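You operate a simulated robot arm through the tools that you are given. There is no shell and no other tool. Be economical: measure what you need, move in short steps, check, and stop when the job is done.

You are at the controls of a simulated robot arm. One attempt, no reset.

JOB
Empty the dust tub into the bin and put it back.
Fine: shut the bin lid after. Where these are worked on the way, their far stop is far enough and under half their travel is too little: bin lid.

The check looks at the end state, three seconds after you hand in, the way a careful person would. Anything else that was tipped, shoved, dropped, spilled or broken makes it a failure. Lids that push on must go on centred and level and be pressed home; caps that screw on are set level and turned clockwise until they are tight.

ROBOT AND FRAMES
A 6-joint arm with a two-finger parallel gripper, fixed in place. Base frame: the origin is at the foot of the arm, x ahead of it, y to its left, z up. Readings come in cm, degrees, newtons and seconds.
With the tool pointing down near the work surface it reaches from about 24 to 54 cm from the base axis. Its first joint turns from -166.0 to 166.0 degrees. Payload 3.91 kg.
Tool frame: the origin (TCP) lies between the finger pads and is the grasp point; the fingertips stand 3 cm ahead of it; z points along the fingers, y is the line along which they close. The gripper opens to 11 cm. The fingers are 2 cm wide and 1 cm thick; the gripper's body (4.8 by 11.2 cm) begins 5.5 cm behind the TCP.
Orientation is that of the tool frame in the base frame, as [roll, pitch, yaw] about the fixed x, y, z axes, in that order (R = Rz(yaw) Ry(pitch) Rx(roll)). With the fingers straight down and closing along the base's y, the tool's x points along the base's -x, its y along +y and its z along -z.

CONTROLS
- The arm moves only by the tool jog_arm. Its argument "series" is a list of rows, each an object of numbers (a shift or turn left out is 0, a gripper value left out holds the last): "rx", "ry", "rz": the turn, a rotation vector about the tool's x, y, z in units of 5 degrees (1.0 is 5 degrees); "x", "y", "z": the shift along the tool's x, y, z in units of 40 mm (1.0 is 40 mm); "gripper": the closure, from 0 (fully open) to 1 (shut). In form: [{"rx": .., "ry": .., "rz": .., "x": .., "y": .., "z": .., "gripper": ..}, ...]. A call has 1 to 8 rows; each row shifts and turns the commanded pose from where the row before left it, along the tool's axes as they then stand. A call with a number of a shift or a turn outside -1 to 1 is refused whole. A row lasts 0.2 s, in which the tool goes at most 5 cm and 8.6 degrees; a call with a longer step from one row to the next is refused whole, and so is a gripper value outside its range. A pose out of reach is approached as far as the arm can. The call stops where the force on the tool passes 40 N (or 10 N more than at its start, if that is more) or the arm is blocked; 0.2 s more then pass. The fingers move at their own pace (about 4.5 cm/s each) and stop on an object; they squeeze with about 23 N. The grip force told is the motor's: it shows also when the fingers shut on nothing. Time passes only in rows, and 0.2 s behind the last, so rows that do not move let the fingers close. It gives the time, the measured TCP pose, the force on the tool (base axes), the opening and the grip force at its end, in the units of the frame above (readings bear some noise), with the torque about the TCP (base axes, N m) and any sound that the robot's microphone picked up.
- Cameras (640 x 400 px; columns grow to the right, rows downward): "scene" is fixed at [21.4, 64.01, 166.17]; the picture's right is [-0.86, -0.51, 0.00], its down [-0.43, 0.72, -0.55] and it looks along [0.28, -0.47, -0.83] (base axes); focal length 214 px, centre (320, 200). "wrist" rides on the gripper at [7.7, 0.7, -11.4] in the tool frame; the picture's right is [-0.09, 1.00, 0.00], its down [-0.80, -0.07, -0.59] and it looks along [-0.59, -0.05, 0.80] (tool axes); focal length 270 px, centre (320, 200). There is no depth. A picture from a camera that has moved, and an enlarged one, comes with that camera's place and axes in the base frame and with its lens. The place of the scene camera against the robot may be out by one fixed shift of up to 2.5 cm in any direction.
- grab_frame(camera): a new picture of that camera. It takes no simulated time.
- move_column(by): slides the trunk up (or, below 0, down) by that many cm; the arm rides with it, the base frame stays. It gives what a move gives, with no picture.
- inspect(camera, box): a new picture of the part [left, top, right, bottom] of that camera's present view, enlarged. It takes no simulated time.
- job_done(): hands the job in; it is judged then, once.

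Work in short steps. Places have to be worked out from the pictures, the camera data and where the tool is seen: move nearer, look again, correct. Check each grasp and each placing, and mend what went wrong. You have 120 turns and 84 pictures in all, those below and enlarged ones among them. Open the gripper and draw the arm clear of the work before you hand the job in, unless the task says otherwise; then end with one line.

The tools are called after "Call:" by a JSON object that holds its "method" and its "body". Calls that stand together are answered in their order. jog_arm: Moves the arm, as the interface text tells. Its arguments: {"type":"object","properties":{"series":{"type":"array"}},"required":["series"]} The other tools are called the same way: move_column (by) slides the trunk up or down; grab_frame (camera) takes a picture; inspect (camera, box) takes an enlarged picture of a part of a camera's view; job_done () hands the job in.

At the start:

```text
time_s: 0.0
tool_pos: [41.19, 26.22, 136.0]
tool_rot: [180.0, 0.0, 180.0]
wrist_force: [-0.3, 0.1, 0.3]
wrist_torque: [-0.02, 0.04, -0.01]
opening: 11.04
grip_force: 0.1
trunk travel left (down, up): [-55.0, 6.0]
```

scene: 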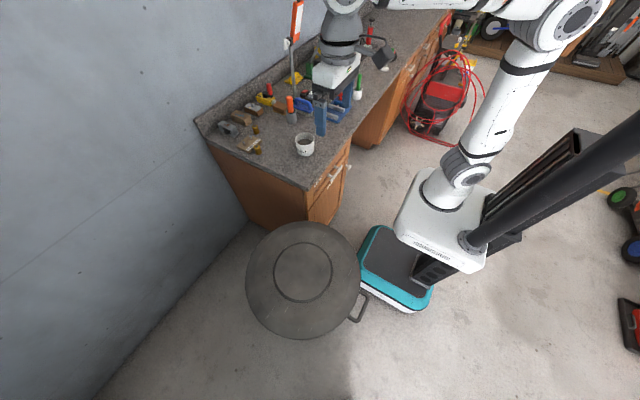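
wrist: 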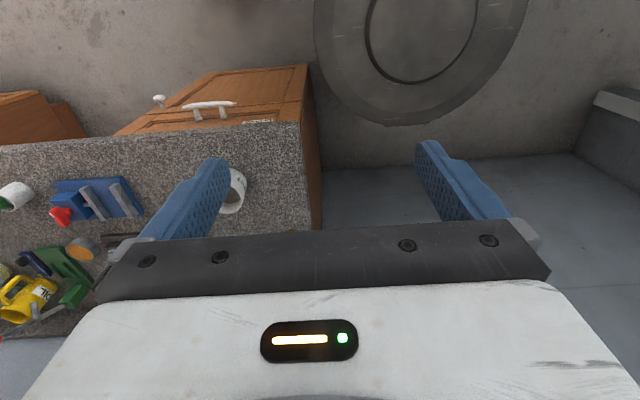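

I see a bench with a small white tub near its end and a large grey bin on the floor beside it. I'll take enlarged views before measuring.

Call:
{"method": "inspect", "body": {"camera": "scene", "box": [220, 60, 380, 180]}}

Call:
{"method": "inspect", "body": {"camera": "scene", "box": [220, 200, 460, 350]}}

```text
3.33 times, centred on (300, 120) of scene
camera zoom: at [21.4, 64.01, 166.17], right [-0.86, -0.51, 0.0], down [-0.43, 0.72, -0.55], along [0.28, -0.47, -0.83], focal length 715 px, centre (387, 467)
```

zoom: 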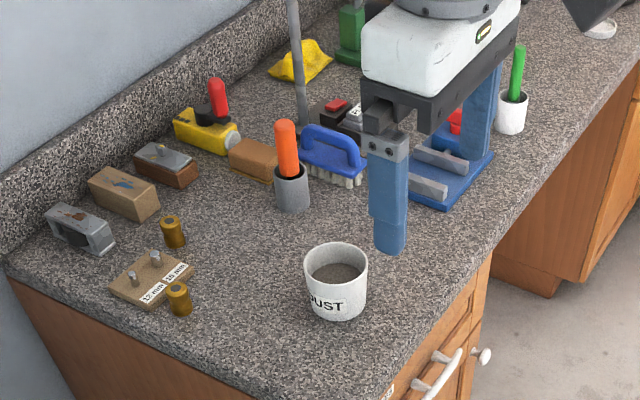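

```text
2.67 times, centred on (340, 275) of scene
camera zoom: at [21.4, 64.01, 166.17], right [-0.86, -0.51, 0.0], down [-0.43, 0.72, -0.55], along [0.28, -0.47, -0.83], focal length 572 px, centre (267, 0)
```

zoom: 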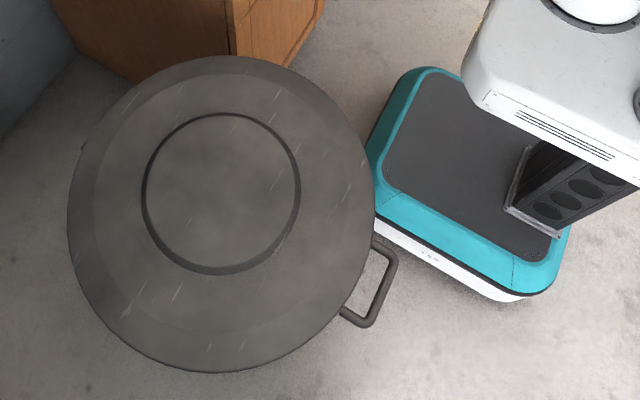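

I've judged the tub to be near (62, 6, 100) and the bin centre near (37, 50), with its lid at about z 75 and a handle on the -x side. I'll move the arm sideways at this height for a clearer view of the tub.

Call:
{"method": "jog_arm", "body": {"series": [{"y": -1}, {"y": -1}, {"y": -1}, {"y": -1}, {"y": -1}, {}]}}

Call:
{"method": "grab_frame", "body": {"camera": "wrist"}}

```text
time_s: 1.4
tool_pos: [41.12, 5.94, 135.92]
tool_rot: [180.0, 0.0, 180.0]
wrist_force: [-0.3, 0.6, -0.6]
wrist_torque: [-0.02, 0.0, -0.01]
opening: 10.97
grip_force: 0.0
trunk travel left (down, up): [-55.0, 6.0]
```

```text
79 pictures are left
camera wrist: at [33.25, 6.5, 147.43], right [0.09, 1.0, 0.0], down [0.8, -0.07, 0.59], along [0.59, -0.05, -0.8], focal length 270 px, centre (320, 200)
```

wrist: 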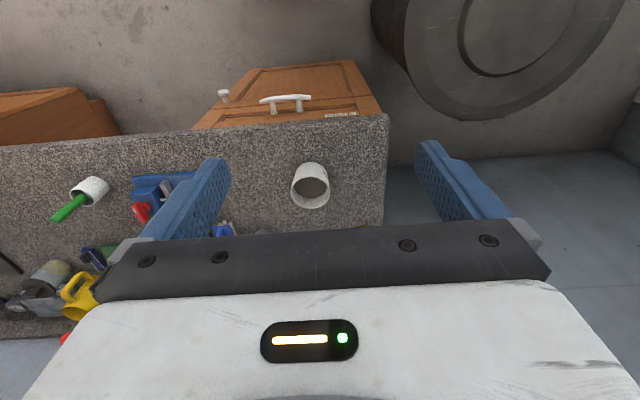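

The tub rim is near (66, 2, 98), on a bench whose front edge is at x≈54. Next I'll turn the tool so the wrist camera faces the bin (+y) and I can see how the lid is built.

Call:
{"method": "jog_arm", "body": {"series": [{"rz": -1}, {"rz": -1}, {"rz": -1}, {"rz": -1}, {"rz": -1}, {"rz": -1}, {"rz": -1}, {"rz": -1}]}}

Call:
{"method": "jog_arm", "body": {"series": [{"rz": -1}, {"rz": -1}, {"rz": -1}, {"rz": -1}, {"rz": -1}, {"rz": -1}, {"rz": -1}, {"rz": -1}]}}

Call:
{"method": "jog_arm", "body": {"series": [{"rz": -1}, {"rz": -1}, {"y": -1}, {"y": -1}, {"y": -1}, {}]}}

Call:
{"method": "grab_frame", "body": {"camera": "wrist"}}

```text
time_s: 3.2
tool_pos: [41.08, 6.09, 135.98]
tool_rot: [180.0, 0.1, -140.1]
wrist_force: [-0.2, 0.2, 0.3]
wrist_torque: [0.04, -0.04, 0.02]
opening: 10.99
grip_force: 0.0
trunk travel left (down, up): [-55.0, 6.0]
```

```text
time_s: 5.0
tool_pos: [41.24, 6.07, 136.03]
tool_rot: [180.0, 0.0, -100.0]
wrist_force: [-0.2, 1.3, -0.3]
wrist_torque: [0.01, 0.01, 0.0]
opening: 10.98
grip_force: 0.1
trunk travel left (down, up): [-55.0, 6.0]
```

```text
time_s: 6.4
tool_pos: [52.98, 6.13, 136.2]
tool_rot: [-180.0, 0.1, -90.1]
wrist_force: [-1.0, 0.7, 0.7]
wrist_torque: [-0.01, 0.01, -0.01]
opening: 11.01
grip_force: 0.0
trunk travel left (down, up): [-55.0, 6.0]
```

```text
78 pictures are left
camera wrist: at [52.29, -1.65, 147.75], right [-1.0, 0.09, 0.0], down [0.07, 0.8, 0.59], along [0.05, 0.59, -0.8], focal length 270 px, centre (320, 200)
```

wrist: 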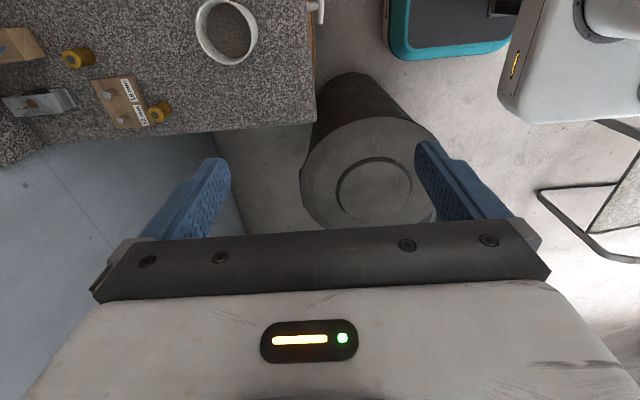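

The lid centre comes out at (39, 49, 68.5) from two cameras, radius about 24, with the handle at x≈13. I'll move toward the handle side and lower the trunk for a closer look.

Call:
{"method": "jog_arm", "body": {"series": [{"y": 0.9, "x": -0.4}, {"y": 0.9, "x": -0.4}, {"y": 0.9, "x": -0.4}, {"y": 0.9, "x": -0.4}, {"y": 0.9, "x": -0.4}, {"y": 0.9, "x": -0.5}, {"y": 0.9, "x": -0.5}, {"y": 0.7, "x": -0.5}]}}

Call:
{"method": "move_column", "body": {"by": -30}}

Call:
{"method": "grab_frame", "body": {"camera": "wrist"}}

Call:
{"method": "grab_frame", "body": {"camera": "scene"}}

```text
time_s: 8.2
tool_pos: [25.23, 20.08, 136.0]
tool_rot: [179.9, 0.0, -90.1]
wrist_force: [-0.1, 0.3, 0.0]
wrist_torque: [0.0, -0.03, 0.02]
opening: 11.01
grip_force: 0.1
trunk travel left (down, up): [-55.0, 6.0]
```

```text
time_s: 11.2
tool_pos: [25.35, 20.12, 106.16]
tool_rot: [-179.9, -0.1, -90.0]
wrist_force: [-0.7, -0.1, -0.6]
wrist_torque: [-0.01, 0.03, -0.01]
opening: 10.99
grip_force: 0.1
trunk travel left (down, up): [-25.0, 36.0]
```

```text
77 pictures are left
camera wrist: at [24.55, 12.36, 117.63], right [-1.0, 0.09, 0.0], down [0.07, 0.8, 0.59], along [0.05, 0.59, -0.8], focal length 270 px, centre (320, 200)
```

wrist: 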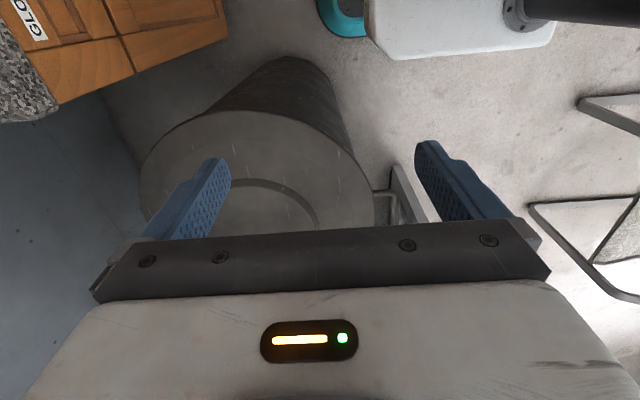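

```text
76 pictures are left
```

scene: 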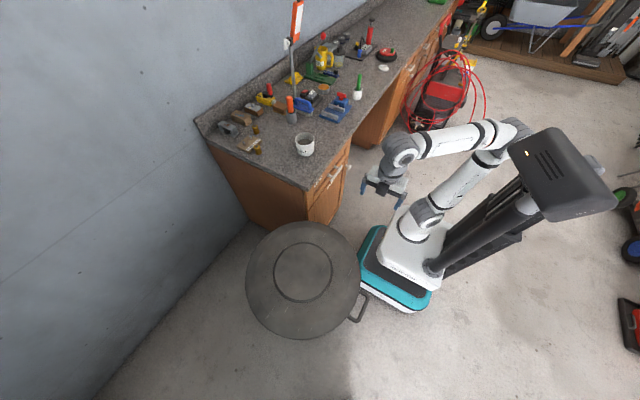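

Call:
{"method": "inspect", "body": {"camera": "wrist", "box": [320, 130, 480, 250]}}

```text
3.33 times, centred on (400, 190) of wrist
camera zoom: at [24.55, 12.36, 117.63], right [-1.0, 0.09, 0.0], down [0.07, 0.8, 0.59], along [0.05, 0.59, -0.8], focal length 901 px, centre (53, 233)
```

zoom: 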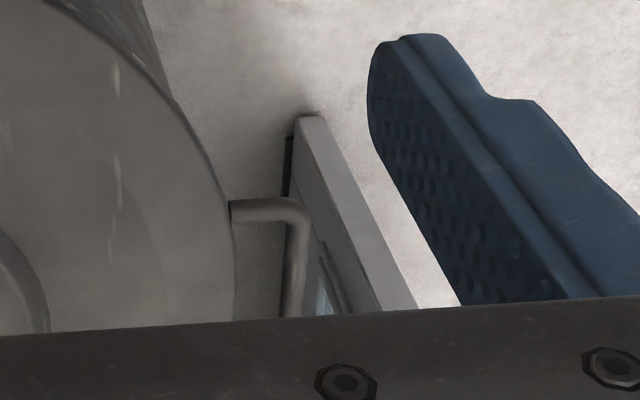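

There's a bar handle at the lid's -x edge. I'll move +y so it shows clear between the fingers, then triangulate it using the wrist camera only.

Call:
{"method": "jog_arm", "body": {"series": [{"x": -1, "y": 0.3}, {"x": -1, "y": 0.3}, {"x": -1, "y": 0.3}, {"x": -1, "y": 0.3}, {"x": -0.5}, {}]}}

Call:
{"method": "grab_frame", "body": {"camera": "wrist"}}

```text
time_s: 12.6
tool_pos: [20.74, 38.19, 106.02]
tool_rot: [-180.0, 0.0, -90.1]
wrist_force: [-0.6, -1.0, 0.1]
wrist_torque: [-0.03, -0.01, 0.01]
opening: 10.98
grip_force: 0.0
trunk travel left (down, up): [-25.0, 36.0]
```

```text
74 pictures are left
camera wrist: at [19.9, 30.41, 117.57], right [-1.0, 0.09, 0.0], down [0.07, 0.8, 0.59], along [0.05, 0.59, -0.8], focal length 270 px, centre (320, 200)
```

wrist: 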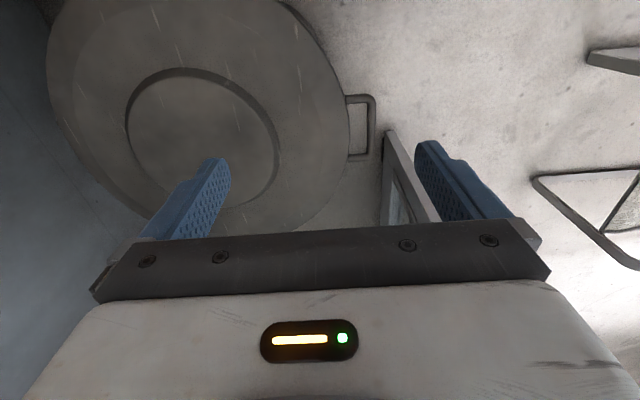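

Handle bar from two wrist views: corners at (13, 42.6, 76) and (12.4, 52, 76), with the lid edge at x≈16.8 and the hinge presumably at x≈62. I plan to point the tool along +y and cage the bar between fingers closing vertically. The lid can then be swung with just an arc and a roll, so I'll reorient now.

Call:
{"method": "jog_arm", "body": {"series": [{"rx": -0.98, "ry": -0.98, "rz": 0.98}, {"rx": -0.98, "ry": -0.98, "rz": 0.98}, {"rx": -0.98, "ry": -0.98, "rz": 0.98}, {"rx": -0.98, "ry": -0.98, "rz": 0.98}, {"rx": -0.98, "ry": -0.98, "rz": 0.98}, {"rx": -0.98, "ry": -0.98, "rz": 0.98}, {"rx": -0.98, "ry": -0.98, "rz": 0.98}]}}

```text
time_s: 14.2
tool_pos: [20.54, 38.09, 106.14]
tool_rot: [135.4, 19.5, -134.5]
wrist_force: [-0.3, -0.1, 0.5]
wrist_torque: [-0.02, 0.0, 0.05]
opening: 11.0
grip_force: 0.2
trunk travel left (down, up): [-25.0, 36.0]
```

Halfway through the turn without trouble, so I'll finish it.

Call:
{"method": "jog_arm", "body": {"series": [{"rx": -0.98, "ry": -0.98, "rz": 0.98}, {"rx": -0.98, "ry": -0.98, "rz": 0.98}, {"rx": -0.98, "ry": -0.98, "rz": 0.98}, {"rx": -0.98, "ry": -0.98, "rz": 0.98}, {"rx": -0.98, "ry": -0.98, "rz": 0.98}, {"rx": -0.98, "ry": -0.98, "rz": 0.98}, {"rx": -0.98, "ry": -0.98, "rz": 0.98}, {"rx": -0.14, "ry": -0.14, "rz": 0.14}]}}

Call:
{"method": "grab_frame", "body": {"camera": "scene"}}

Call:
{"method": "grab_frame", "body": {"camera": "wrist"}}

```text
time_s: 16.0
tool_pos: [20.56, 38.05, 105.95]
tool_rot: [90.0, 0.0, 179.9]
wrist_force: [-0.4, 0.1, -0.4]
wrist_torque: [-0.01, -0.04, 0.0]
opening: 11.0
grip_force: 0.0
trunk travel left (down, up): [-25.0, 36.0]
```

```text
73 pictures are left
```

scene: 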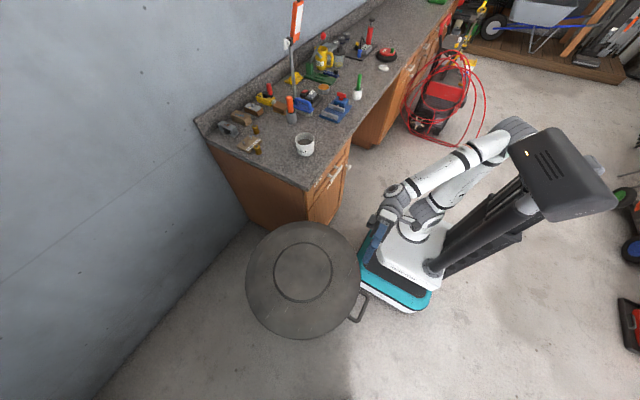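

```text
72 pictures are left
camera wrist: at [12.73, 26.59, 106.8], right [0.09, 0.0, 1.0], down [0.8, -0.6, -0.07], along [0.59, 0.8, -0.05], focal length 270 px, centre (320, 200)
```

wrist: 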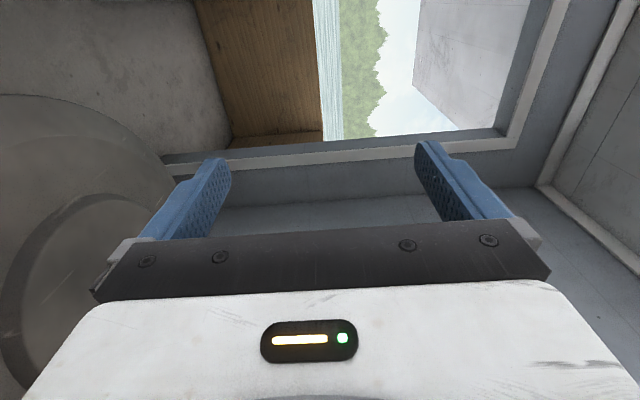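

The tool now points along +y with the fingers stacked vertically. I'll back off a little, shift to the handle's x and go down to handle height.

Call:
{"method": "jog_arm", "body": {"series": [{"z": -1}, {"x": 0.9, "z": -0.2}, {"x": 0.85}, {}]}}

Call:
{"method": "move_column", "body": {"by": -20}}

Call:
{"method": "grab_frame", "body": {"camera": "wrist"}}

```text
time_s: 17.0
tool_pos: [13.96, 33.97, 107.42]
tool_rot: [89.9, 0.0, -180.0]
wrist_force: [-0.6, -0.7, 0.6]
wrist_torque: [-0.01, -0.01, -0.01]
opening: 11.02
grip_force: 0.1
out of reach, approached as far as the arm can: row 2, 3
trunk travel left (down, up): [-25.0, 36.0]
```

```text
time_s: 19.2
tool_pos: [13.99, 33.94, 87.45]
tool_rot: [90.0, 0.0, -180.0]
wrist_force: [-0.2, -0.2, 0.7]
wrist_torque: [0.02, 0.01, 0.0]
opening: 11.01
grip_force: 0.1
trunk travel left (down, up): [-5.0, 56.0]
```

```text
71 pictures are left
camera wrist: at [6.2, 22.53, 88.18], right [0.09, 0.0, 1.0], down [0.8, -0.6, -0.07], along [0.59, 0.8, -0.05], focal length 270 px, centre (320, 200)
```

wrist: 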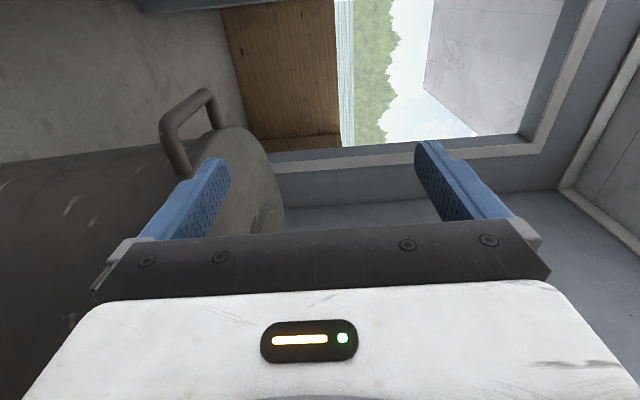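

The handle shows side-on here, with the picture's right being up. I'll enlarge it to see what it's mounted on.

Call:
{"method": "inspect", "body": {"camera": "wrist", "box": [80, 70, 300, 210]}}

```text
2.86 times, centred on (190, 140) of wrist
camera zoom: at [6.2, 22.53, 88.18], right [0.09, 0.0, 1.0], down [0.8, -0.6, -0.07], along [0.59, 0.8, -0.05], focal length 772 px, centre (691, 371)
```

zoom: 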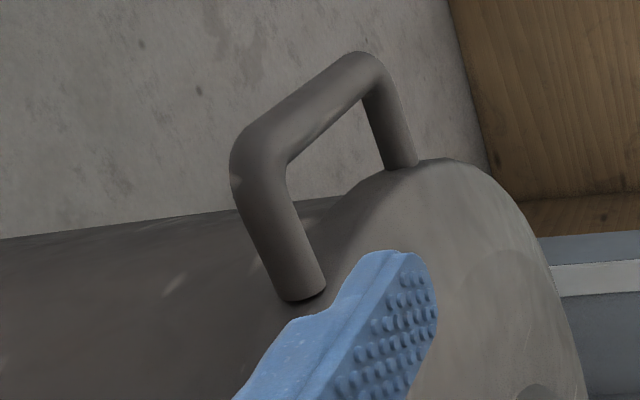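

The handle sits on the lid's skirt; the bar's axis is at x≈13.2, z≈75.7, about 1.5 cm thick. I'll come down to that height.

Call:
{"method": "move_column", "body": {"by": -5}}

Call:
{"method": "jog_arm", "body": {"series": [{"y": -0.85}, {"y": -0.84}, {}]}}

Call:
{"method": "grab_frame", "body": {"camera": "wrist"}}

```text
time_s: 20.1
tool_pos: [14.02, 34.05, 82.43]
tool_rot: [90.2, 0.1, 180.0]
wrist_force: [0.5, 0.0, -0.5]
wrist_torque: [0.0, 0.0, 0.0]
opening: 11.02
grip_force: 0.1
trunk travel left (down, up): [0.0, 61.0]
```

```text
time_s: 20.9
tool_pos: [16.03, 36.94, 79.87]
tool_rot: [90.3, 0.0, 179.9]
wrist_force: [0.1, -0.6, -0.9]
wrist_torque: [-0.01, 0.03, 0.01]
opening: 11.0
grip_force: 0.0
out of reach, approached as far as the arm can: row 1, 2
trunk travel left (down, up): [0.0, 61.0]
```

```text
69 pictures are left
camera wrist: at [8.22, 25.36, 80.58], right [0.09, 0.0, 1.0], down [0.8, -0.59, -0.07], along [0.59, 0.8, -0.05], focal length 270 px, centre (320, 200)
```

wrist: 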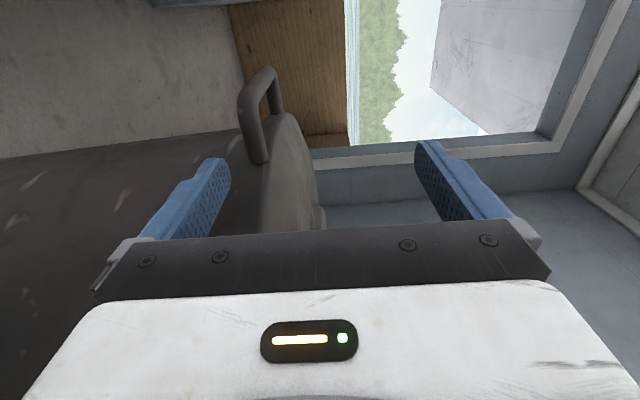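

Close to the base the arm can't fold enough to reach that height. I'll step in slightly along +y, still short of the handle, where it should reach.

Call:
{"method": "jog_arm", "body": {"series": [{"z": 0.9}, {}]}}

```text
time_s: 21.5
tool_pos: [15.81, 40.33, 79.83]
tool_rot: [90.0, 0.0, 179.9]
wrist_force: [-0.3, 0.0, -0.2]
wrist_torque: [0.0, 0.03, -0.01]
opening: 11.02
grip_force: 0.0
trunk travel left (down, up): [0.0, 61.0]
```

The arm now reaches here and the bar's height lies just inside the opening. I'll lower to centre it and move a bit toward -x.

Call:
{"method": "jog_arm", "body": {"series": [{"x": 0.2, "y": -0.4}, {"x": 0.2, "y": -0.5}, {}]}}

Call:
{"method": "grab_frame", "body": {"camera": "wrist"}}

```text
time_s: 22.3
tool_pos: [14.42, 40.98, 76.89]
tool_rot: [90.2, 0.0, -180.0]
wrist_force: [0.2, 0.3, 0.3]
wrist_torque: [-0.02, 0.0, 0.03]
opening: 11.01
grip_force: 0.1
out of reach, approached as far as the arm can: row 2
trunk travel left (down, up): [0.0, 61.0]
```

```text
68 pictures are left
camera wrist: at [6.64, 29.4, 77.72], right [0.09, 0.0, 1.0], down [0.8, -0.59, -0.07], along [0.59, 0.8, -0.05], focal length 270 px, centre (320, 200)
```

wrist: 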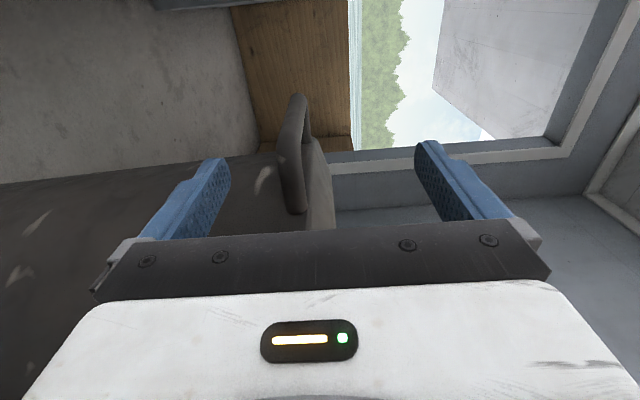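

The bar sits between the fingers. I'll advance 3 cm along +y and close to a loose cage around it.

Call:
{"method": "jog_arm", "body": {"series": [{"z": 0.4}, {"z": 0.4, "y": -0.15}, {"gripper": 0.75}, {"gripper": 0.75}, {"gripper": 0.75}, {"gripper": 0.75}, {"gripper": 0.75}]}}

Call:
{"method": "grab_frame", "body": {"camera": "wrist"}}

```text
time_s: 23.9
tool_pos: [14.51, 44.14, 76.23]
tool_rot: [90.2, -0.1, 179.9]
wrist_force: [-1.2, -0.4, -4.6]
wrist_torque: [0.06, 0.03, -0.05]
opening: 2.99
grip_force: 2.2
trunk travel left (down, up): [0.0, 61.0]
```

```text
67 pictures are left
camera wrist: at [6.63, 32.65, 77.0], right [0.09, 0.0, 1.0], down [0.8, -0.6, -0.07], along [0.59, 0.8, -0.05], focal length 270 px, centre (320, 200)
```

wrist: 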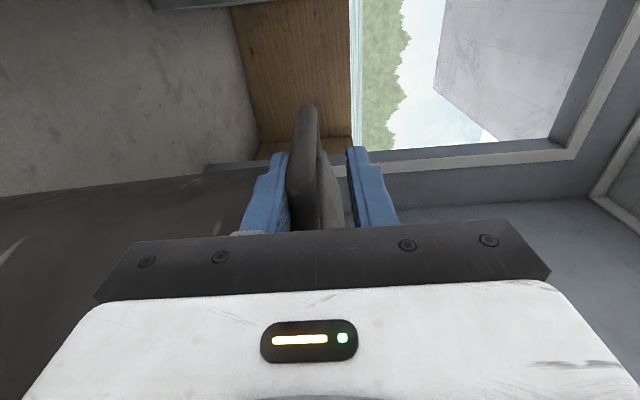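

The lower finger touches the handle. I'll begin the swing about a hinge assumed near x≈62: tangential moves with matching roll.

Call:
{"method": "jog_arm", "body": {"series": [{"y": 0.5, "rz": 0.48, "x": -0.01}, {"y": 0.7, "rz": 0.68, "x": -0.02}, {"y": 0.7, "rz": 0.68, "x": -0.02}, {}]}}

Call:
{"method": "grab_frame", "body": {"camera": "scene"}}

```text
time_s: 24.9
tool_pos: [15.25, 44.05, 83.86]
tool_rot: [90.0, -9.3, 180.0]
wrist_force: [-0.3, -0.5, -3.0]
wrist_torque: [0.04, 0.04, 0.02]
opening: 2.89
grip_force: 1.9
trunk travel left (down, up): [0.0, 61.0]
```

```text
66 pictures are left
```

scene: 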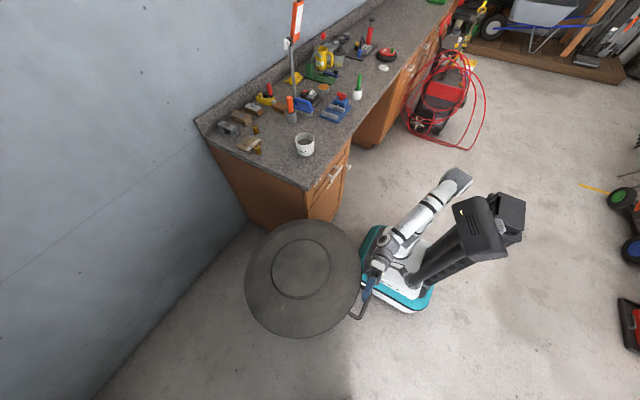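

The load is light and the lid appears to be tilting. Continuing the arc.

Call:
{"method": "jog_arm", "body": {"series": [{"y": 0.9, "rz": 0.87, "x": -0.03}, {"y": 0.9, "rz": 0.87, "x": -0.03}, {"y": 0.9, "rz": 0.87, "x": -0.03}, {"y": 0.9, "rz": 0.87, "x": -0.03}, {}]}}

Call:
{"method": "grab_frame", "body": {"camera": "scene"}}

Call:
{"method": "grab_frame", "body": {"camera": "wrist"}}

```text
time_s: 26.1
tool_pos: [19.31, 44.25, 97.26]
tool_rot: [90.1, -26.7, 180.0]
wrist_force: [-0.1, 1.3, -3.5]
wrist_torque: [0.05, -0.03, -0.01]
opening: 2.91
grip_force: 2.0
trunk travel left (down, up): [0.0, 61.0]
```

```text
65 pictures are left
```

scene: 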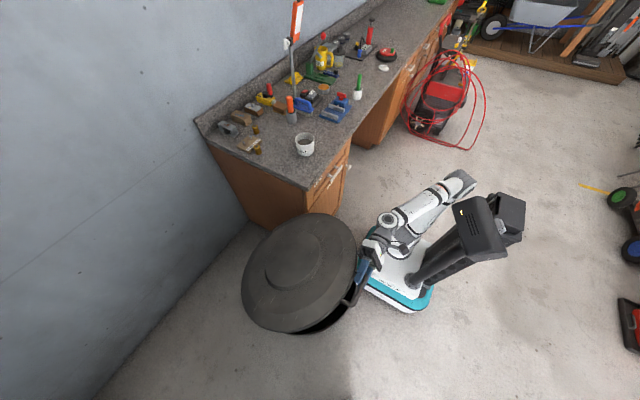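

```text
64 pictures are left
camera wrist: at [12.63, 32.8, 101.46], right [0.52, 0.0, 0.85], down [0.68, -0.6, -0.42], along [0.51, 0.8, -0.31], focal length 270 px, centre (320, 200)
```

wrist: 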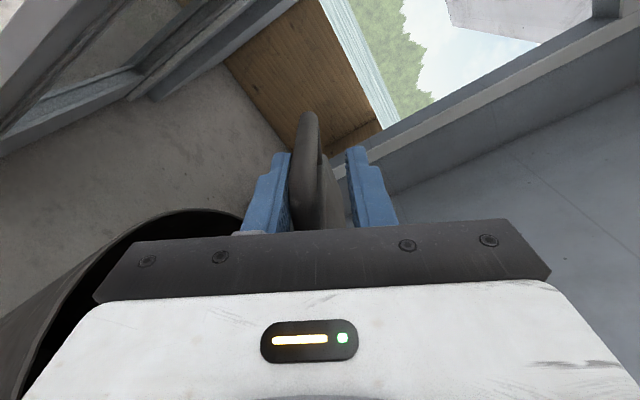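

The lid is hinged opposite the handle and opens well; it's at about 27°. Continuing.

Call:
{"method": "jog_arm", "body": {"series": [{"y": 0.95, "rz": 0.92, "x": -0.035}, {"y": 0.95, "rz": 0.92, "x": -0.035}, {"y": 0.95, "rz": 0.92, "x": -0.035}, {"y": 0.95, "rz": 0.92, "x": -0.035}, {"y": 0.95, "rz": 0.92, "x": -0.035}, {"y": 0.95, "rz": 0.92, "x": -0.035}, {}]}}

Call:
{"method": "grab_frame", "body": {"camera": "scene"}}

Call:
{"method": "grab_frame", "body": {"camera": "wrist"}}

```text
time_s: 27.7
tool_pos: [34.12, 44.35, 114.82]
tool_rot: [90.2, -54.3, 179.7]
wrist_force: [-1.8, 0.2, -1.5]
wrist_torque: [0.01, -0.01, -0.01]
opening: 2.87
grip_force: 1.3
trunk travel left (down, up): [0.0, 61.0]
```

```text
63 pictures are left
```

scene: 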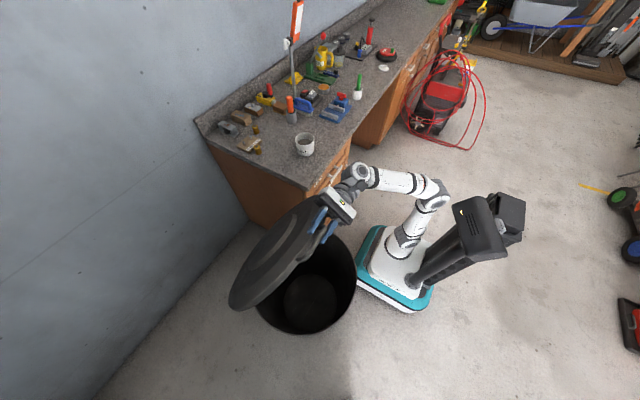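

```text
62 pictures are left
camera wrist: at [30.0, 32.86, 121.63], right [0.86, 0.0, 0.51], down [0.41, -0.6, -0.69], along [0.3, 0.8, -0.51], focal length 270 px, centre (320, 200)
```

wrist: 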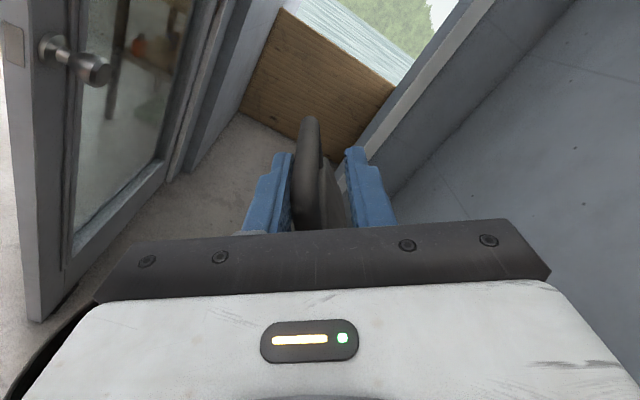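

The lid is at about 54°. Continuing the same arc in smaller batches, watching for the far stop and reach.

Call:
{"method": "jog_arm", "body": {"series": [{"y": 0.9, "rz": 0.87, "x": -0.035}, {"y": 0.9, "rz": 0.87, "x": -0.035}, {"y": 0.9, "rz": 0.87, "x": -0.035}, {"y": 0.9, "rz": 0.87, "x": -0.035}, {}]}}

Call:
{"method": "grab_frame", "body": {"camera": "scene"}}

```text
time_s: 28.9
tool_pos: [45.94, 43.45, 119.59]
tool_rot: [89.9, -71.6, -180.0]
wrist_force: [-4.7, -3.3, 7.7]
wrist_torque: [-0.67, -0.1, -0.18]
opening: 2.84
grip_force: 0.5
out of reach, approached as far as the arm can: row 4
trunk travel left (down, up): [0.0, 61.0]
```

```text
61 pictures are left
```

scene: 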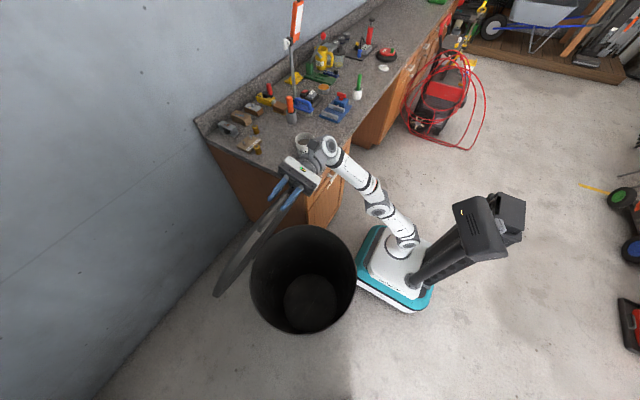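

The arm is near full stretch with the lid at about 72°. I'll raise the trunk in small steps and compensate with the arm, so the handle stays put while reach is gained.

Call:
{"method": "move_column", "body": {"by": 1.2}}

Call:
{"method": "jog_arm", "body": {"series": [{"x": -0.32, "y": -0.1}, {}]}}

Call:
{"method": "move_column", "body": {"by": 1.5}}

Call:
{"method": "jog_arm", "body": {"series": [{"x": -0.357, "y": -0.116}, {}]}}

```text
time_s: 29.5
tool_pos: [46.05, 43.75, 120.65]
tool_rot: [90.3, -71.7, 179.8]
wrist_force: [-0.1, 0.3, 1.8]
wrist_torque: [-0.03, 0.0, 0.01]
opening: 2.78
grip_force: 0.1
trunk travel left (down, up): [-1.2, 59.8]
```

```text
time_s: 30.1
tool_pos: [45.89, 43.59, 119.59]
tool_rot: [89.5, -71.4, -179.5]
wrist_force: [-5.2, -0.6, 13.2]
wrist_torque: [-0.83, -0.17, -0.23]
opening: 2.76
grip_force: 0.1
trunk travel left (down, up): [-1.2, 59.8]
```

```text
time_s: 30.7
tool_pos: [46.28, 43.69, 120.73]
tool_rot: [90.3, -71.8, 179.6]
wrist_force: [1.0, -0.8, -0.1]
wrist_torque: [-0.02, 0.02, 0.02]
opening: 2.75
grip_force: 0.1
trunk travel left (down, up): [-2.7, 58.3]
```

```text
time_s: 31.3
tool_pos: [45.99, 43.53, 119.62]
tool_rot: [89.6, -71.4, -179.7]
wrist_force: [-3.7, -0.5, 11.6]
wrist_torque: [-0.66, -0.13, -0.24]
opening: 2.74
grip_force: 0.0
trunk travel left (down, up): [-2.7, 58.3]
```

With the TCP at z≈120.7 the contact is load-free, so I'll stay around there while raising the trunk further.

Call:
{"method": "move_column", "body": {"by": 2.2}}

Call:
{"method": "jog_arm", "body": {"series": [{"x": -0.27, "y": -0.08}, {}]}}

Call:
{"method": "move_column", "body": {"by": 1.5}}

Call:
{"method": "jog_arm", "body": {"series": [{"x": -0.357, "y": -0.116}, {}]}}

Call:
{"method": "move_column", "body": {"by": 1.5}}

Call:
{"method": "jog_arm", "body": {"series": [{"x": -0.357, "y": -0.116}, {}]}}

Call:
{"method": "grab_frame", "body": {"camera": "wrist"}}

```text
time_s: 32.0
tool_pos: [46.32, 43.63, 121.65]
tool_rot: [90.2, -71.6, 179.8]
wrist_force: [-0.2, -0.7, 0.7]
wrist_torque: [0.05, 0.01, 0.03]
opening: 2.75
grip_force: 0.0
trunk travel left (down, up): [-4.9, 56.1]
```

```text
time_s: 32.6
tool_pos: [46.17, 43.68, 120.53]
tool_rot: [90.2, -71.6, 179.9]
wrist_force: [0.4, 0.2, 0.5]
wrist_torque: [0.0, -0.03, 0.02]
opening: 2.75
grip_force: 0.0
trunk travel left (down, up): [-4.9, 56.1]
```

```text
time_s: 33.2
tool_pos: [46.25, 43.56, 122.0]
tool_rot: [90.1, -71.6, 179.8]
wrist_force: [-1.5, 0.4, 0.8]
wrist_torque: [0.02, 0.01, -0.01]
opening: 2.78
grip_force: 0.0
trunk travel left (down, up): [-6.4, 54.6]
```

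```text
time_s: 33.8
tool_pos: [46.31, 43.49, 120.47]
tool_rot: [90.1, -71.5, 179.7]
wrist_force: [-0.3, 0.4, 0.0]
wrist_torque: [0.03, -0.01, -0.01]
opening: 2.74
grip_force: 0.2
trunk travel left (down, up): [-6.4, 54.6]
```

```text
time_s: 34.4
tool_pos: [46.25, 43.54, 122.05]
tool_rot: [90.2, -71.6, 179.7]
wrist_force: [-0.2, 0.5, -0.6]
wrist_torque: [-0.03, -0.01, 0.03]
opening: 2.78
grip_force: 0.1
trunk travel left (down, up): [-7.9, 53.1]
```

```text
time_s: 35.0
tool_pos: [46.35, 43.68, 120.37]
tool_rot: [90.1, -71.6, 179.9]
wrist_force: [-0.1, 0.5, 0.3]
wrist_torque: [0.04, 0.03, 0.0]
opening: 2.74
grip_force: 0.0
trunk travel left (down, up): [-7.9, 53.1]
```

```text
60 pictures are left
camera wrist: at [44.41, 32.14, 128.0], right [0.97, 0.0, 0.23], down [0.18, -0.6, -0.78], along [0.14, 0.8, -0.58], focal length 270 px, centre (320, 200)
```

wrist: 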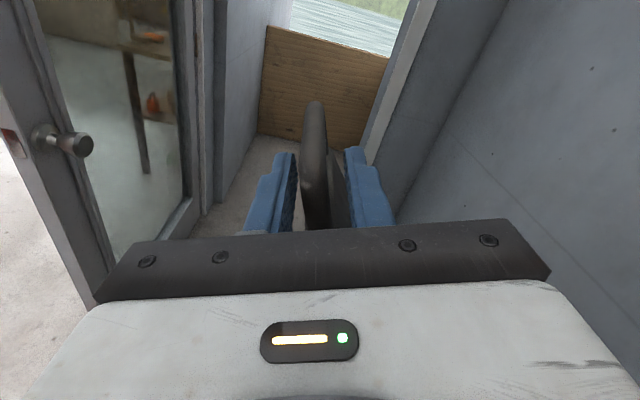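

No load on the tool, so the lid holds itself here. I'll swing a little further toward vertical.

Call:
{"method": "jog_arm", "body": {"series": [{"y": 0.8, "rz": 0.75, "x": -0.03}, {"y": 0.8, "rz": 0.75, "x": -0.03}, {"y": 0.8, "rz": 0.75, "x": -0.03}, {}]}}

Call:
{"method": "grab_frame", "body": {"camera": "scene"}}

```text
time_s: 36.0
tool_pos: [54.14, 42.91, 121.68]
tool_rot: [87.7, -82.5, -177.8]
wrist_force: [-4.0, 5.3, 36.0]
wrist_torque: [-1.81, -0.28, -0.19]
opening: 2.78
grip_force: 0.0
out of reach, approached as far as the arm can: row 3
trunk travel left (down, up): [-7.9, 53.1]
```

```text
59 pictures are left
```

scene: 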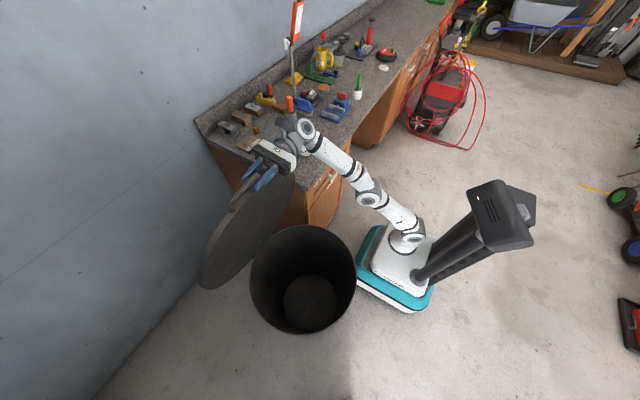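

The handle pushes up with 36 N, so I'm holding it too low. I'll raise the trunk a bit to relieve it, then open the fingers.

Call:
{"method": "move_column", "body": {"by": 1.5}}

Call:
{"method": "jog_arm", "body": {"series": [{"gripper": 0.4}, {"gripper": 0.4}, {"gripper": 0.4}, {}]}}

Call:
{"method": "grab_frame", "body": {"camera": "wrist"}}

```text
time_s: 36.6
tool_pos: [54.83, 43.18, 122.42]
tool_rot: [91.6, -83.0, 178.2]
wrist_force: [-0.9, -0.7, 0.1]
wrist_torque: [0.0, -0.02, 0.0]
opening: 2.77
grip_force: 0.0
trunk travel left (down, up): [-9.4, 51.6]
```

```text
time_s: 37.6
tool_pos: [54.68, 42.96, 122.68]
tool_rot: [90.4, -82.8, 179.6]
wrist_force: [-1.0, -1.0, -0.3]
wrist_torque: [-0.02, 0.0, 0.0]
opening: 6.59
grip_force: 0.0
trunk travel left (down, up): [-9.4, 51.6]
```

```text
58 pictures are left
camera wrist: at [54.3, 31.54, 130.47], right [1.0, 0.0, 0.04], down [0.03, -0.6, -0.8], along [0.02, 0.8, -0.59], focal length 270 px, centre (320, 200)
```

wrist: 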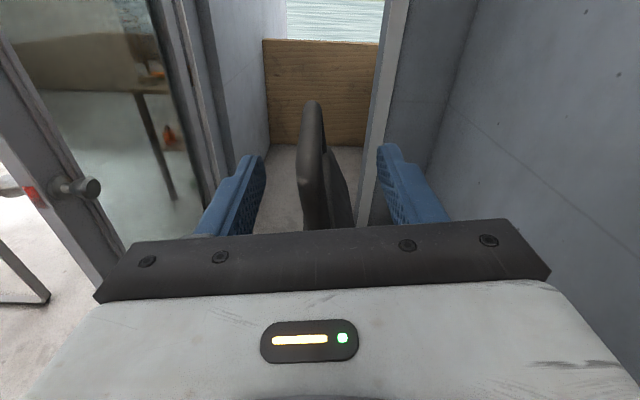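

The lid stays up by itself at about 83°. I'll withdraw along -y and level the roll.

Call:
{"method": "jog_arm", "body": {"series": [{"z": -0.8, "gripper": 0.2}, {"z": -1}, {"z": -1}, {"z": -1}, {"z": -1, "rz": 0.7}, {"rz": 0.74}, {}]}}

Call:
{"method": "grab_frame", "body": {"camera": "scene"}}

```text
time_s: 39.2
tool_pos: [56.96, 24.36, 124.8]
tool_rot: [-110.1, -89.8, 20.0]
wrist_force: [-0.1, 0.0, -0.6]
wrist_torque: [-0.01, -0.02, -0.02]
opening: 8.81
grip_force: 0.0
out of reach, approached as far as the arm can: row 1, 2, 3, 4, 5
trunk travel left (down, up): [-9.4, 51.6]
```

```text
57 pictures are left
```

scene: 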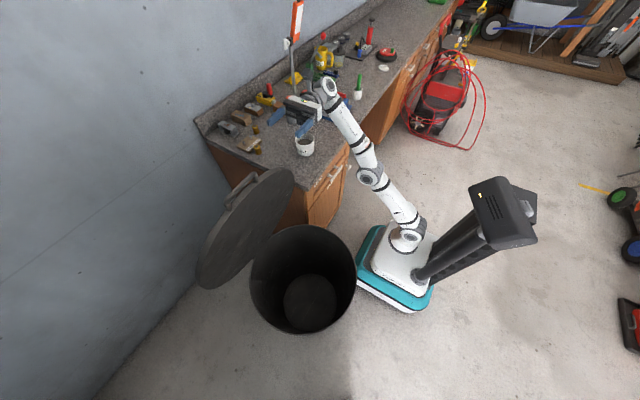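

The lid remains open. I'll pull the tool inward and then yaw it toward the tub (+x), keeping the camera on top.

Call:
{"method": "jog_arm", "body": {"series": [{"y": -1}, {"y": -1}, {"y": -1}, {"rx": -1}, {"rx": -1}, {"rx": -1}, {"rx": -1}, {"rx": -1}]}}

Call:
{"method": "jog_arm", "body": {"series": [{"rx": -1}, {"rx": -1}, {"rx": -1}, {"rx": -1}, {"rx": -1}, {"rx": -1}, {"rx": -1}, {"rx": -1}]}}

Call:
{"method": "jog_arm", "body": {"series": [{"rx": -1}, {"rx": -1}, {"rx": -1}, {"rx": -1}, {"rx": -1}, {}]}}

Call:
{"method": "grab_frame", "body": {"camera": "scene"}}

```text
time_s: 41.0
tool_pos: [51.21, 24.84, 134.48]
tool_rot: [-141.8, -89.9, 26.6]
wrist_force: [-0.3, -0.8, 0.2]
wrist_torque: [-0.01, 0.0, 0.03]
opening: 8.8
grip_force: 0.1
out of reach, approached as far as the arm can: row 1, 2, 3, 4, 5, 6, 7, 8
trunk travel left (down, up): [-9.4, 51.6]
```

```text
time_s: 42.9
tool_pos: [54.3, 19.71, 134.64]
tool_rot: [69.1, -89.1, 137.1]
wrist_force: [-0.2, 0.1, -0.2]
wrist_torque: [-0.01, 0.0, -0.03]
opening: 8.81
grip_force: 0.0
out of reach, approached as far as the arm can: row 1, 2, 3, 4, 6, 7, 8
trunk travel left (down, up): [-9.4, 51.6]
```

```text
time_s: 44.2
tool_pos: [55.88, 13.9, 133.14]
tool_rot: [67.5, -87.9, 130.7]
wrist_force: [0.1, -0.7, 0.9]
wrist_torque: [0.01, -0.02, -0.01]
opening: 8.81
grip_force: 0.1
out of reach, approached as far as the arm can: row 1, 2, 3, 4, 5
trunk travel left (down, up): [-9.4, 51.6]
```

```text
56 pictures are left
```

scene: 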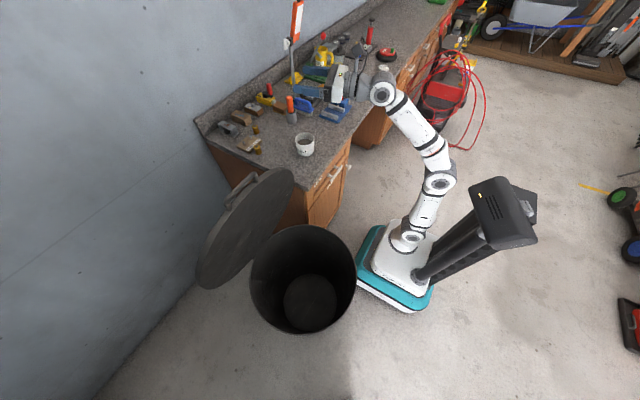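

The tool is high relative to the low trunk, which strains the wrist. I'll lower the arm straight down in the clear and then finish the yaw.

Call:
{"method": "jog_arm", "body": {"series": [{"x": -1}, {"x": -1}, {"x": -1}, {"x": -1}, {"x": -1}, {}]}}

Call:
{"method": "grab_frame", "body": {"camera": "wrist"}}

```text
time_s: 45.6
tool_pos: [56.0, 13.54, 113.1]
tool_rot: [67.6, -87.9, 130.9]
wrist_force: [1.0, 0.3, -0.9]
wrist_torque: [-0.05, -0.01, -0.01]
opening: 8.82
grip_force: 0.0
trunk travel left (down, up): [-9.4, 51.6]
```

```text
55 pictures are left
camera wrist: at [45.03, 9.49, 120.8], right [0.32, -0.95, -0.05], down [-0.57, -0.14, -0.81], along [0.76, 0.29, -0.58], focal length 270 px, centre (320, 200)
```

wrist: 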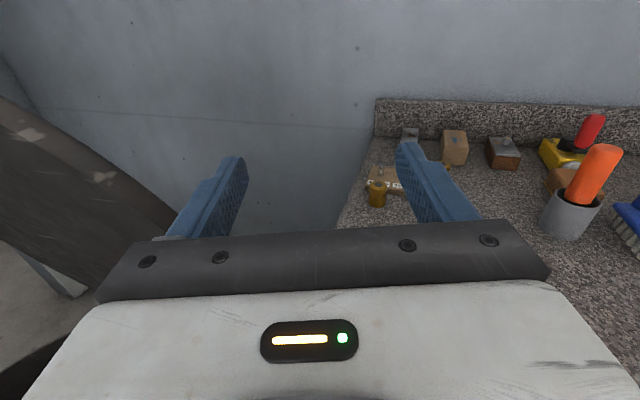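

Good upright view. I'll finish the yaw to face +x, and move to y≈1.5 while backing off so the tub comes into view.

Call:
{"method": "jog_arm", "body": {"series": [{"rx": -0.9, "z": -0.5}, {"rx": -0.9, "z": -0.7}, {"rx": -0.9, "z": -0.7, "y": 0.5}, {"rx": -0.9, "z": -0.6, "y": 0.8}, {"y": 0.9, "ry": -1}, {"y": 0.8, "ry": -1}, {"ry": -1}, {"ry": -1}]}}

Call:
{"method": "jog_arm", "body": {"series": [{"ry": -1}, {"ry": -1}, {}]}}

Call:
{"method": "grab_frame", "body": {"camera": "wrist"}}

```text
time_s: 47.5
tool_pos: [49.04, -5.92, 112.79]
tool_rot: [174.9, -71.3, 5.2]
wrist_force: [0.1, 0.2, -0.2]
wrist_torque: [-0.01, 0.01, 0.0]
opening: 8.79
grip_force: 0.0
out of reach, approached as far as the arm can: row 1, 2, 3
trunk travel left (down, up): [-9.4, 51.6]
```

```text
time_s: 48.2
tool_pos: [49.2, -5.88, 112.79]
tool_rot: [176.7, -61.3, 3.3]
wrist_force: [-0.6, 0.1, 1.0]
wrist_torque: [0.01, -0.02, -0.03]
opening: 8.81
grip_force: 0.0
trunk travel left (down, up): [-9.4, 51.6]
```

```text
54 pictures are left
camera wrist: at [42.74, -6.29, 125.17], right [-0.03, -1.0, -0.05], down [-0.91, 0.05, -0.42], along [0.42, 0.03, -0.91], focal length 270 px, centre (320, 200)
```

wrist: 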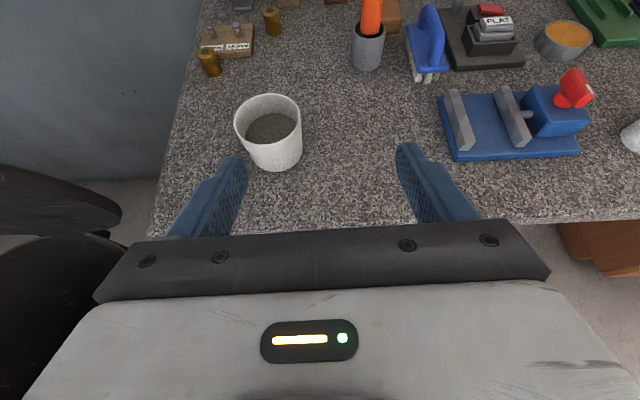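

Very clear view of the tub. I'll slide +y so it's centred between the fingers and open them fully, then re-measure from the new viewpoint.

Call:
{"method": "jog_arm", "body": {"series": [{"y": -0.9, "gripper": 0}, {"y": -0.9}, {}, {}]}}

Call:
{"method": "grab_frame", "body": {"camera": "wrist"}}

```text
time_s: 49.2
tool_pos: [49.26, -2.22, 112.79]
tool_rot: [176.8, -61.3, 3.5]
wrist_force: [0.2, 0.3, -0.6]
wrist_torque: [-0.03, -0.01, 0.04]
opening: 11.0
grip_force: 0.1
out of reach, approached as far as the arm can: row 2
trunk travel left (down, up): [-9.4, 51.6]
```

```text
53 pictures are left
camera wrist: at [42.7, -2.69, 125.12], right [-0.03, -1.0, -0.05], down [-0.91, 0.05, -0.42], along [0.42, 0.03, -0.91], focal length 270 px, centre (320, 200)
```

wrist: 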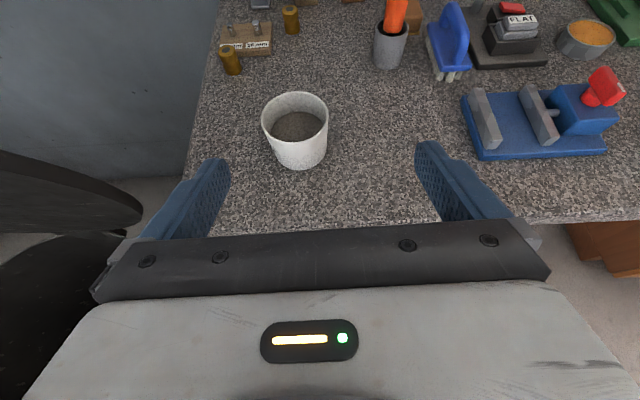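

Parallax puts the rim at about (67.6, 1.15, 97.5). I'll zoom in to get the tub's height and diameter.

Call:
{"method": "inspect", "body": {"camera": "wrist", "box": [240, 75, 360, 185]}}

```text
3.64 times, centred on (300, 130) of wrist
camera zoom: at [42.7, -2.69, 125.12], right [-0.03, -1.0, -0.05], down [-0.91, 0.05, -0.42], along [0.42, 0.03, -0.91], focal length 983 px, centre (393, 454)
```

zoom: 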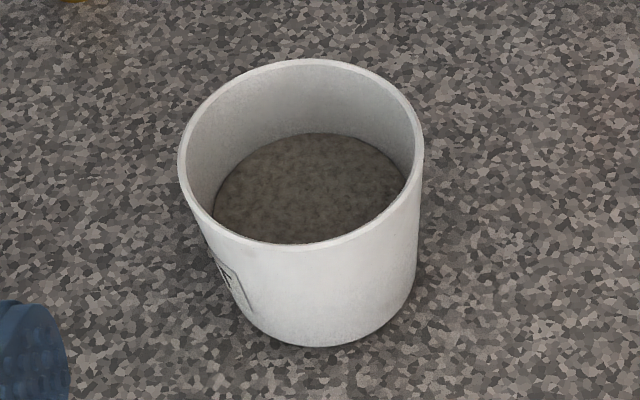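

Tub: rim z≈97.5, diameter ≈8.9, base z≈91, centre (67.5, 1.2). I'll approach partway with the tool pitched 29° down, and correct y.

Call:
{"method": "jog_arm", "body": {"series": [{"z": 0.8, "x": -0.4}, {"z": 0.8, "x": -0.5}, {"z": 0.7, "x": -0.6}, {"z": 0.7, "x": -0.6, "y": -0.4}, {"y": -0.45}, {}]}}

Call:
{"method": "grab_frame", "body": {"camera": "wrist"}}

```text
time_s: 50.6
tool_pos: [55.66, -1.34, 99.35]
tool_rot: [177.0, -61.4, 3.6]
wrist_force: [-1.0, 0.0, 0.1]
wrist_torque: [0.02, -0.01, 0.04]
opening: 11.02
grip_force: 0.1
out of reach, approached as far as the arm can: row 4, 5
trunk travel left (down, up): [-9.4, 51.6]
```

```text
51 pictures are left
camera wrist: at [49.14, -1.85, 111.68], right [-0.03, -1.0, -0.05], down [-0.91, 0.05, -0.42], along [0.42, 0.04, -0.91], focal length 270 px, centre (320, 200)
```

wrist: 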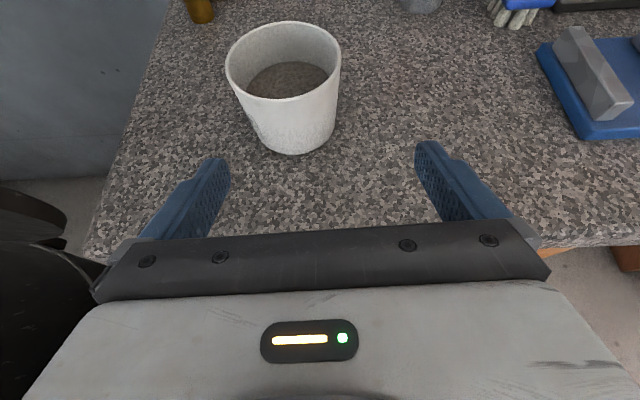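

The y limit seems tied to the tool heading versus the arm's bearing. I'll yaw the tool about 8° toward +y, which should free it, and shift into line.

Call:
{"method": "jog_arm", "body": {"series": [{"rx": 0.7, "rz": -0.38}, {"rx": 0.7, "rz": -0.38}, {"y": -0.215, "x": 0.11}, {"z": 0.6}, {}]}}

Call:
{"method": "grab_frame", "body": {"camera": "wrist"}}

```text
time_s: 51.9
tool_pos: [57.99, -0.29, 98.3]
tool_rot: [176.9, -61.0, 11.2]
wrist_force: [0.0, -0.8, 0.2]
wrist_torque: [0.03, 0.02, -0.02]
opening: 11.01
grip_force: 0.0
trunk travel left (down, up): [-9.4, 51.6]
```

```text
50 pictures are left
camera wrist: at [51.63, -1.56, 110.69], right [0.1, -0.99, -0.05], down [-0.91, -0.07, -0.42], along [0.41, 0.09, -0.91], focal length 270 px, centre (320, 200)
```

wrist: 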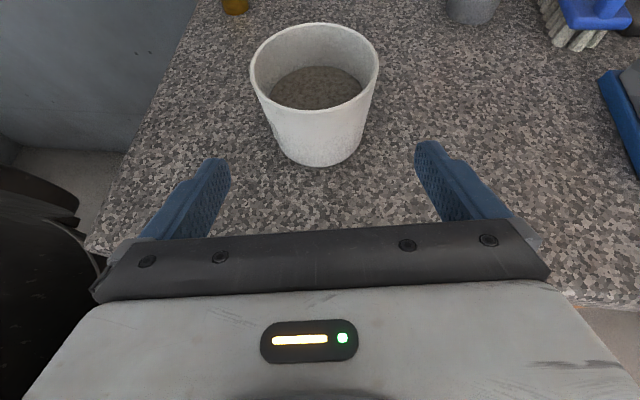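

Aligned and free to move; the tub is centred between the fingers. I'll advance in two stages.

Call:
{"method": "jog_arm", "body": {"series": [{"z": 0.6, "y": -0.04}, {"z": 0.6}, {}]}}

Call:
{"method": "grab_frame", "body": {"camera": "wrist"}}

```text
time_s: 52.6
tool_pos: [62.15, 0.63, 95.99]
tool_rot: [176.9, -61.1, 11.3]
wrist_force: [-0.2, -0.4, -0.2]
wrist_torque: [0.0, -0.02, -0.04]
opening: 11.01
grip_force: 0.0
trunk travel left (down, up): [-9.4, 51.6]
```

```text
49 pictures are left
camera wrist: at [55.8, -0.73, 108.45], right [0.1, -0.99, -0.05], down [-0.91, -0.07, -0.42], along [0.41, 0.09, -0.91], focal length 270 px, centre (320, 200)
```

wrist: 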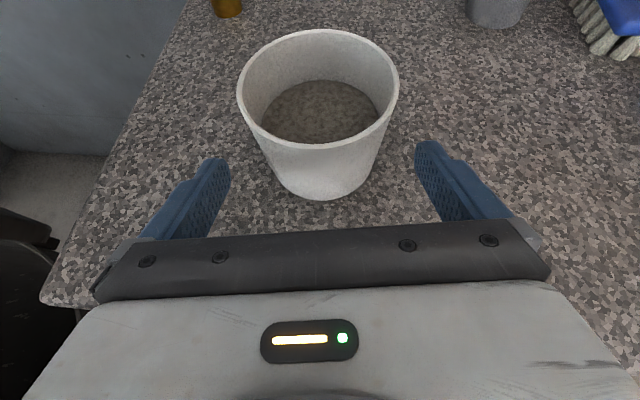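

Well centred. I'll go the last 3.6 cm, then look before closing.

Call:
{"method": "jog_arm", "body": {"series": [{"z": 0.45}, {"z": 0.45}, {}]}}

Call:
{"method": "grab_frame", "body": {"camera": "wrist"}}

Call:
{"method": "inspect", "body": {"camera": "scene", "box": [240, 80, 380, 180]}}

```text
time_s: 53.5
tool_pos: [65.34, 0.83, 94.45]
tool_rot: [176.9, -61.1, 11.0]
wrist_force: [-0.4, 0.7, 0.1]
wrist_torque: [0.04, 0.03, 0.01]
opening: 10.99
grip_force: 0.0
trunk travel left (down, up): [-9.4, 51.6]
```

```text
48 pictures are left
camera wrist: at [59.1, -0.44, 106.78], right [0.1, -0.99, -0.05], down [-0.91, -0.07, -0.42], along [0.41, 0.09, -0.91], focal length 270 px, centre (320, 200)
```

wrist: 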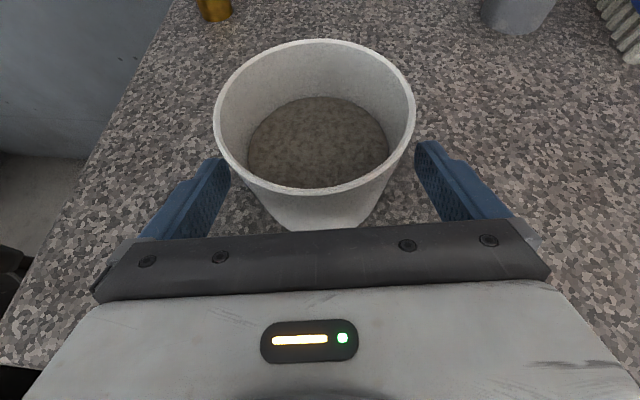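

```text
4.00 times, centred on (310, 130) of scene
camera zoom: at [21.4, 64.01, 166.17], right [-0.86, -0.51, 0.0], down [-0.43, 0.72, -0.55], along [0.28, -0.47, -0.83], focal length 858 px, centre (360, 480)
```

zoom: 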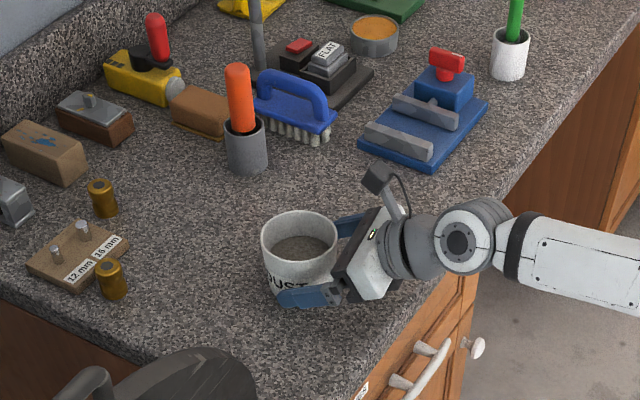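

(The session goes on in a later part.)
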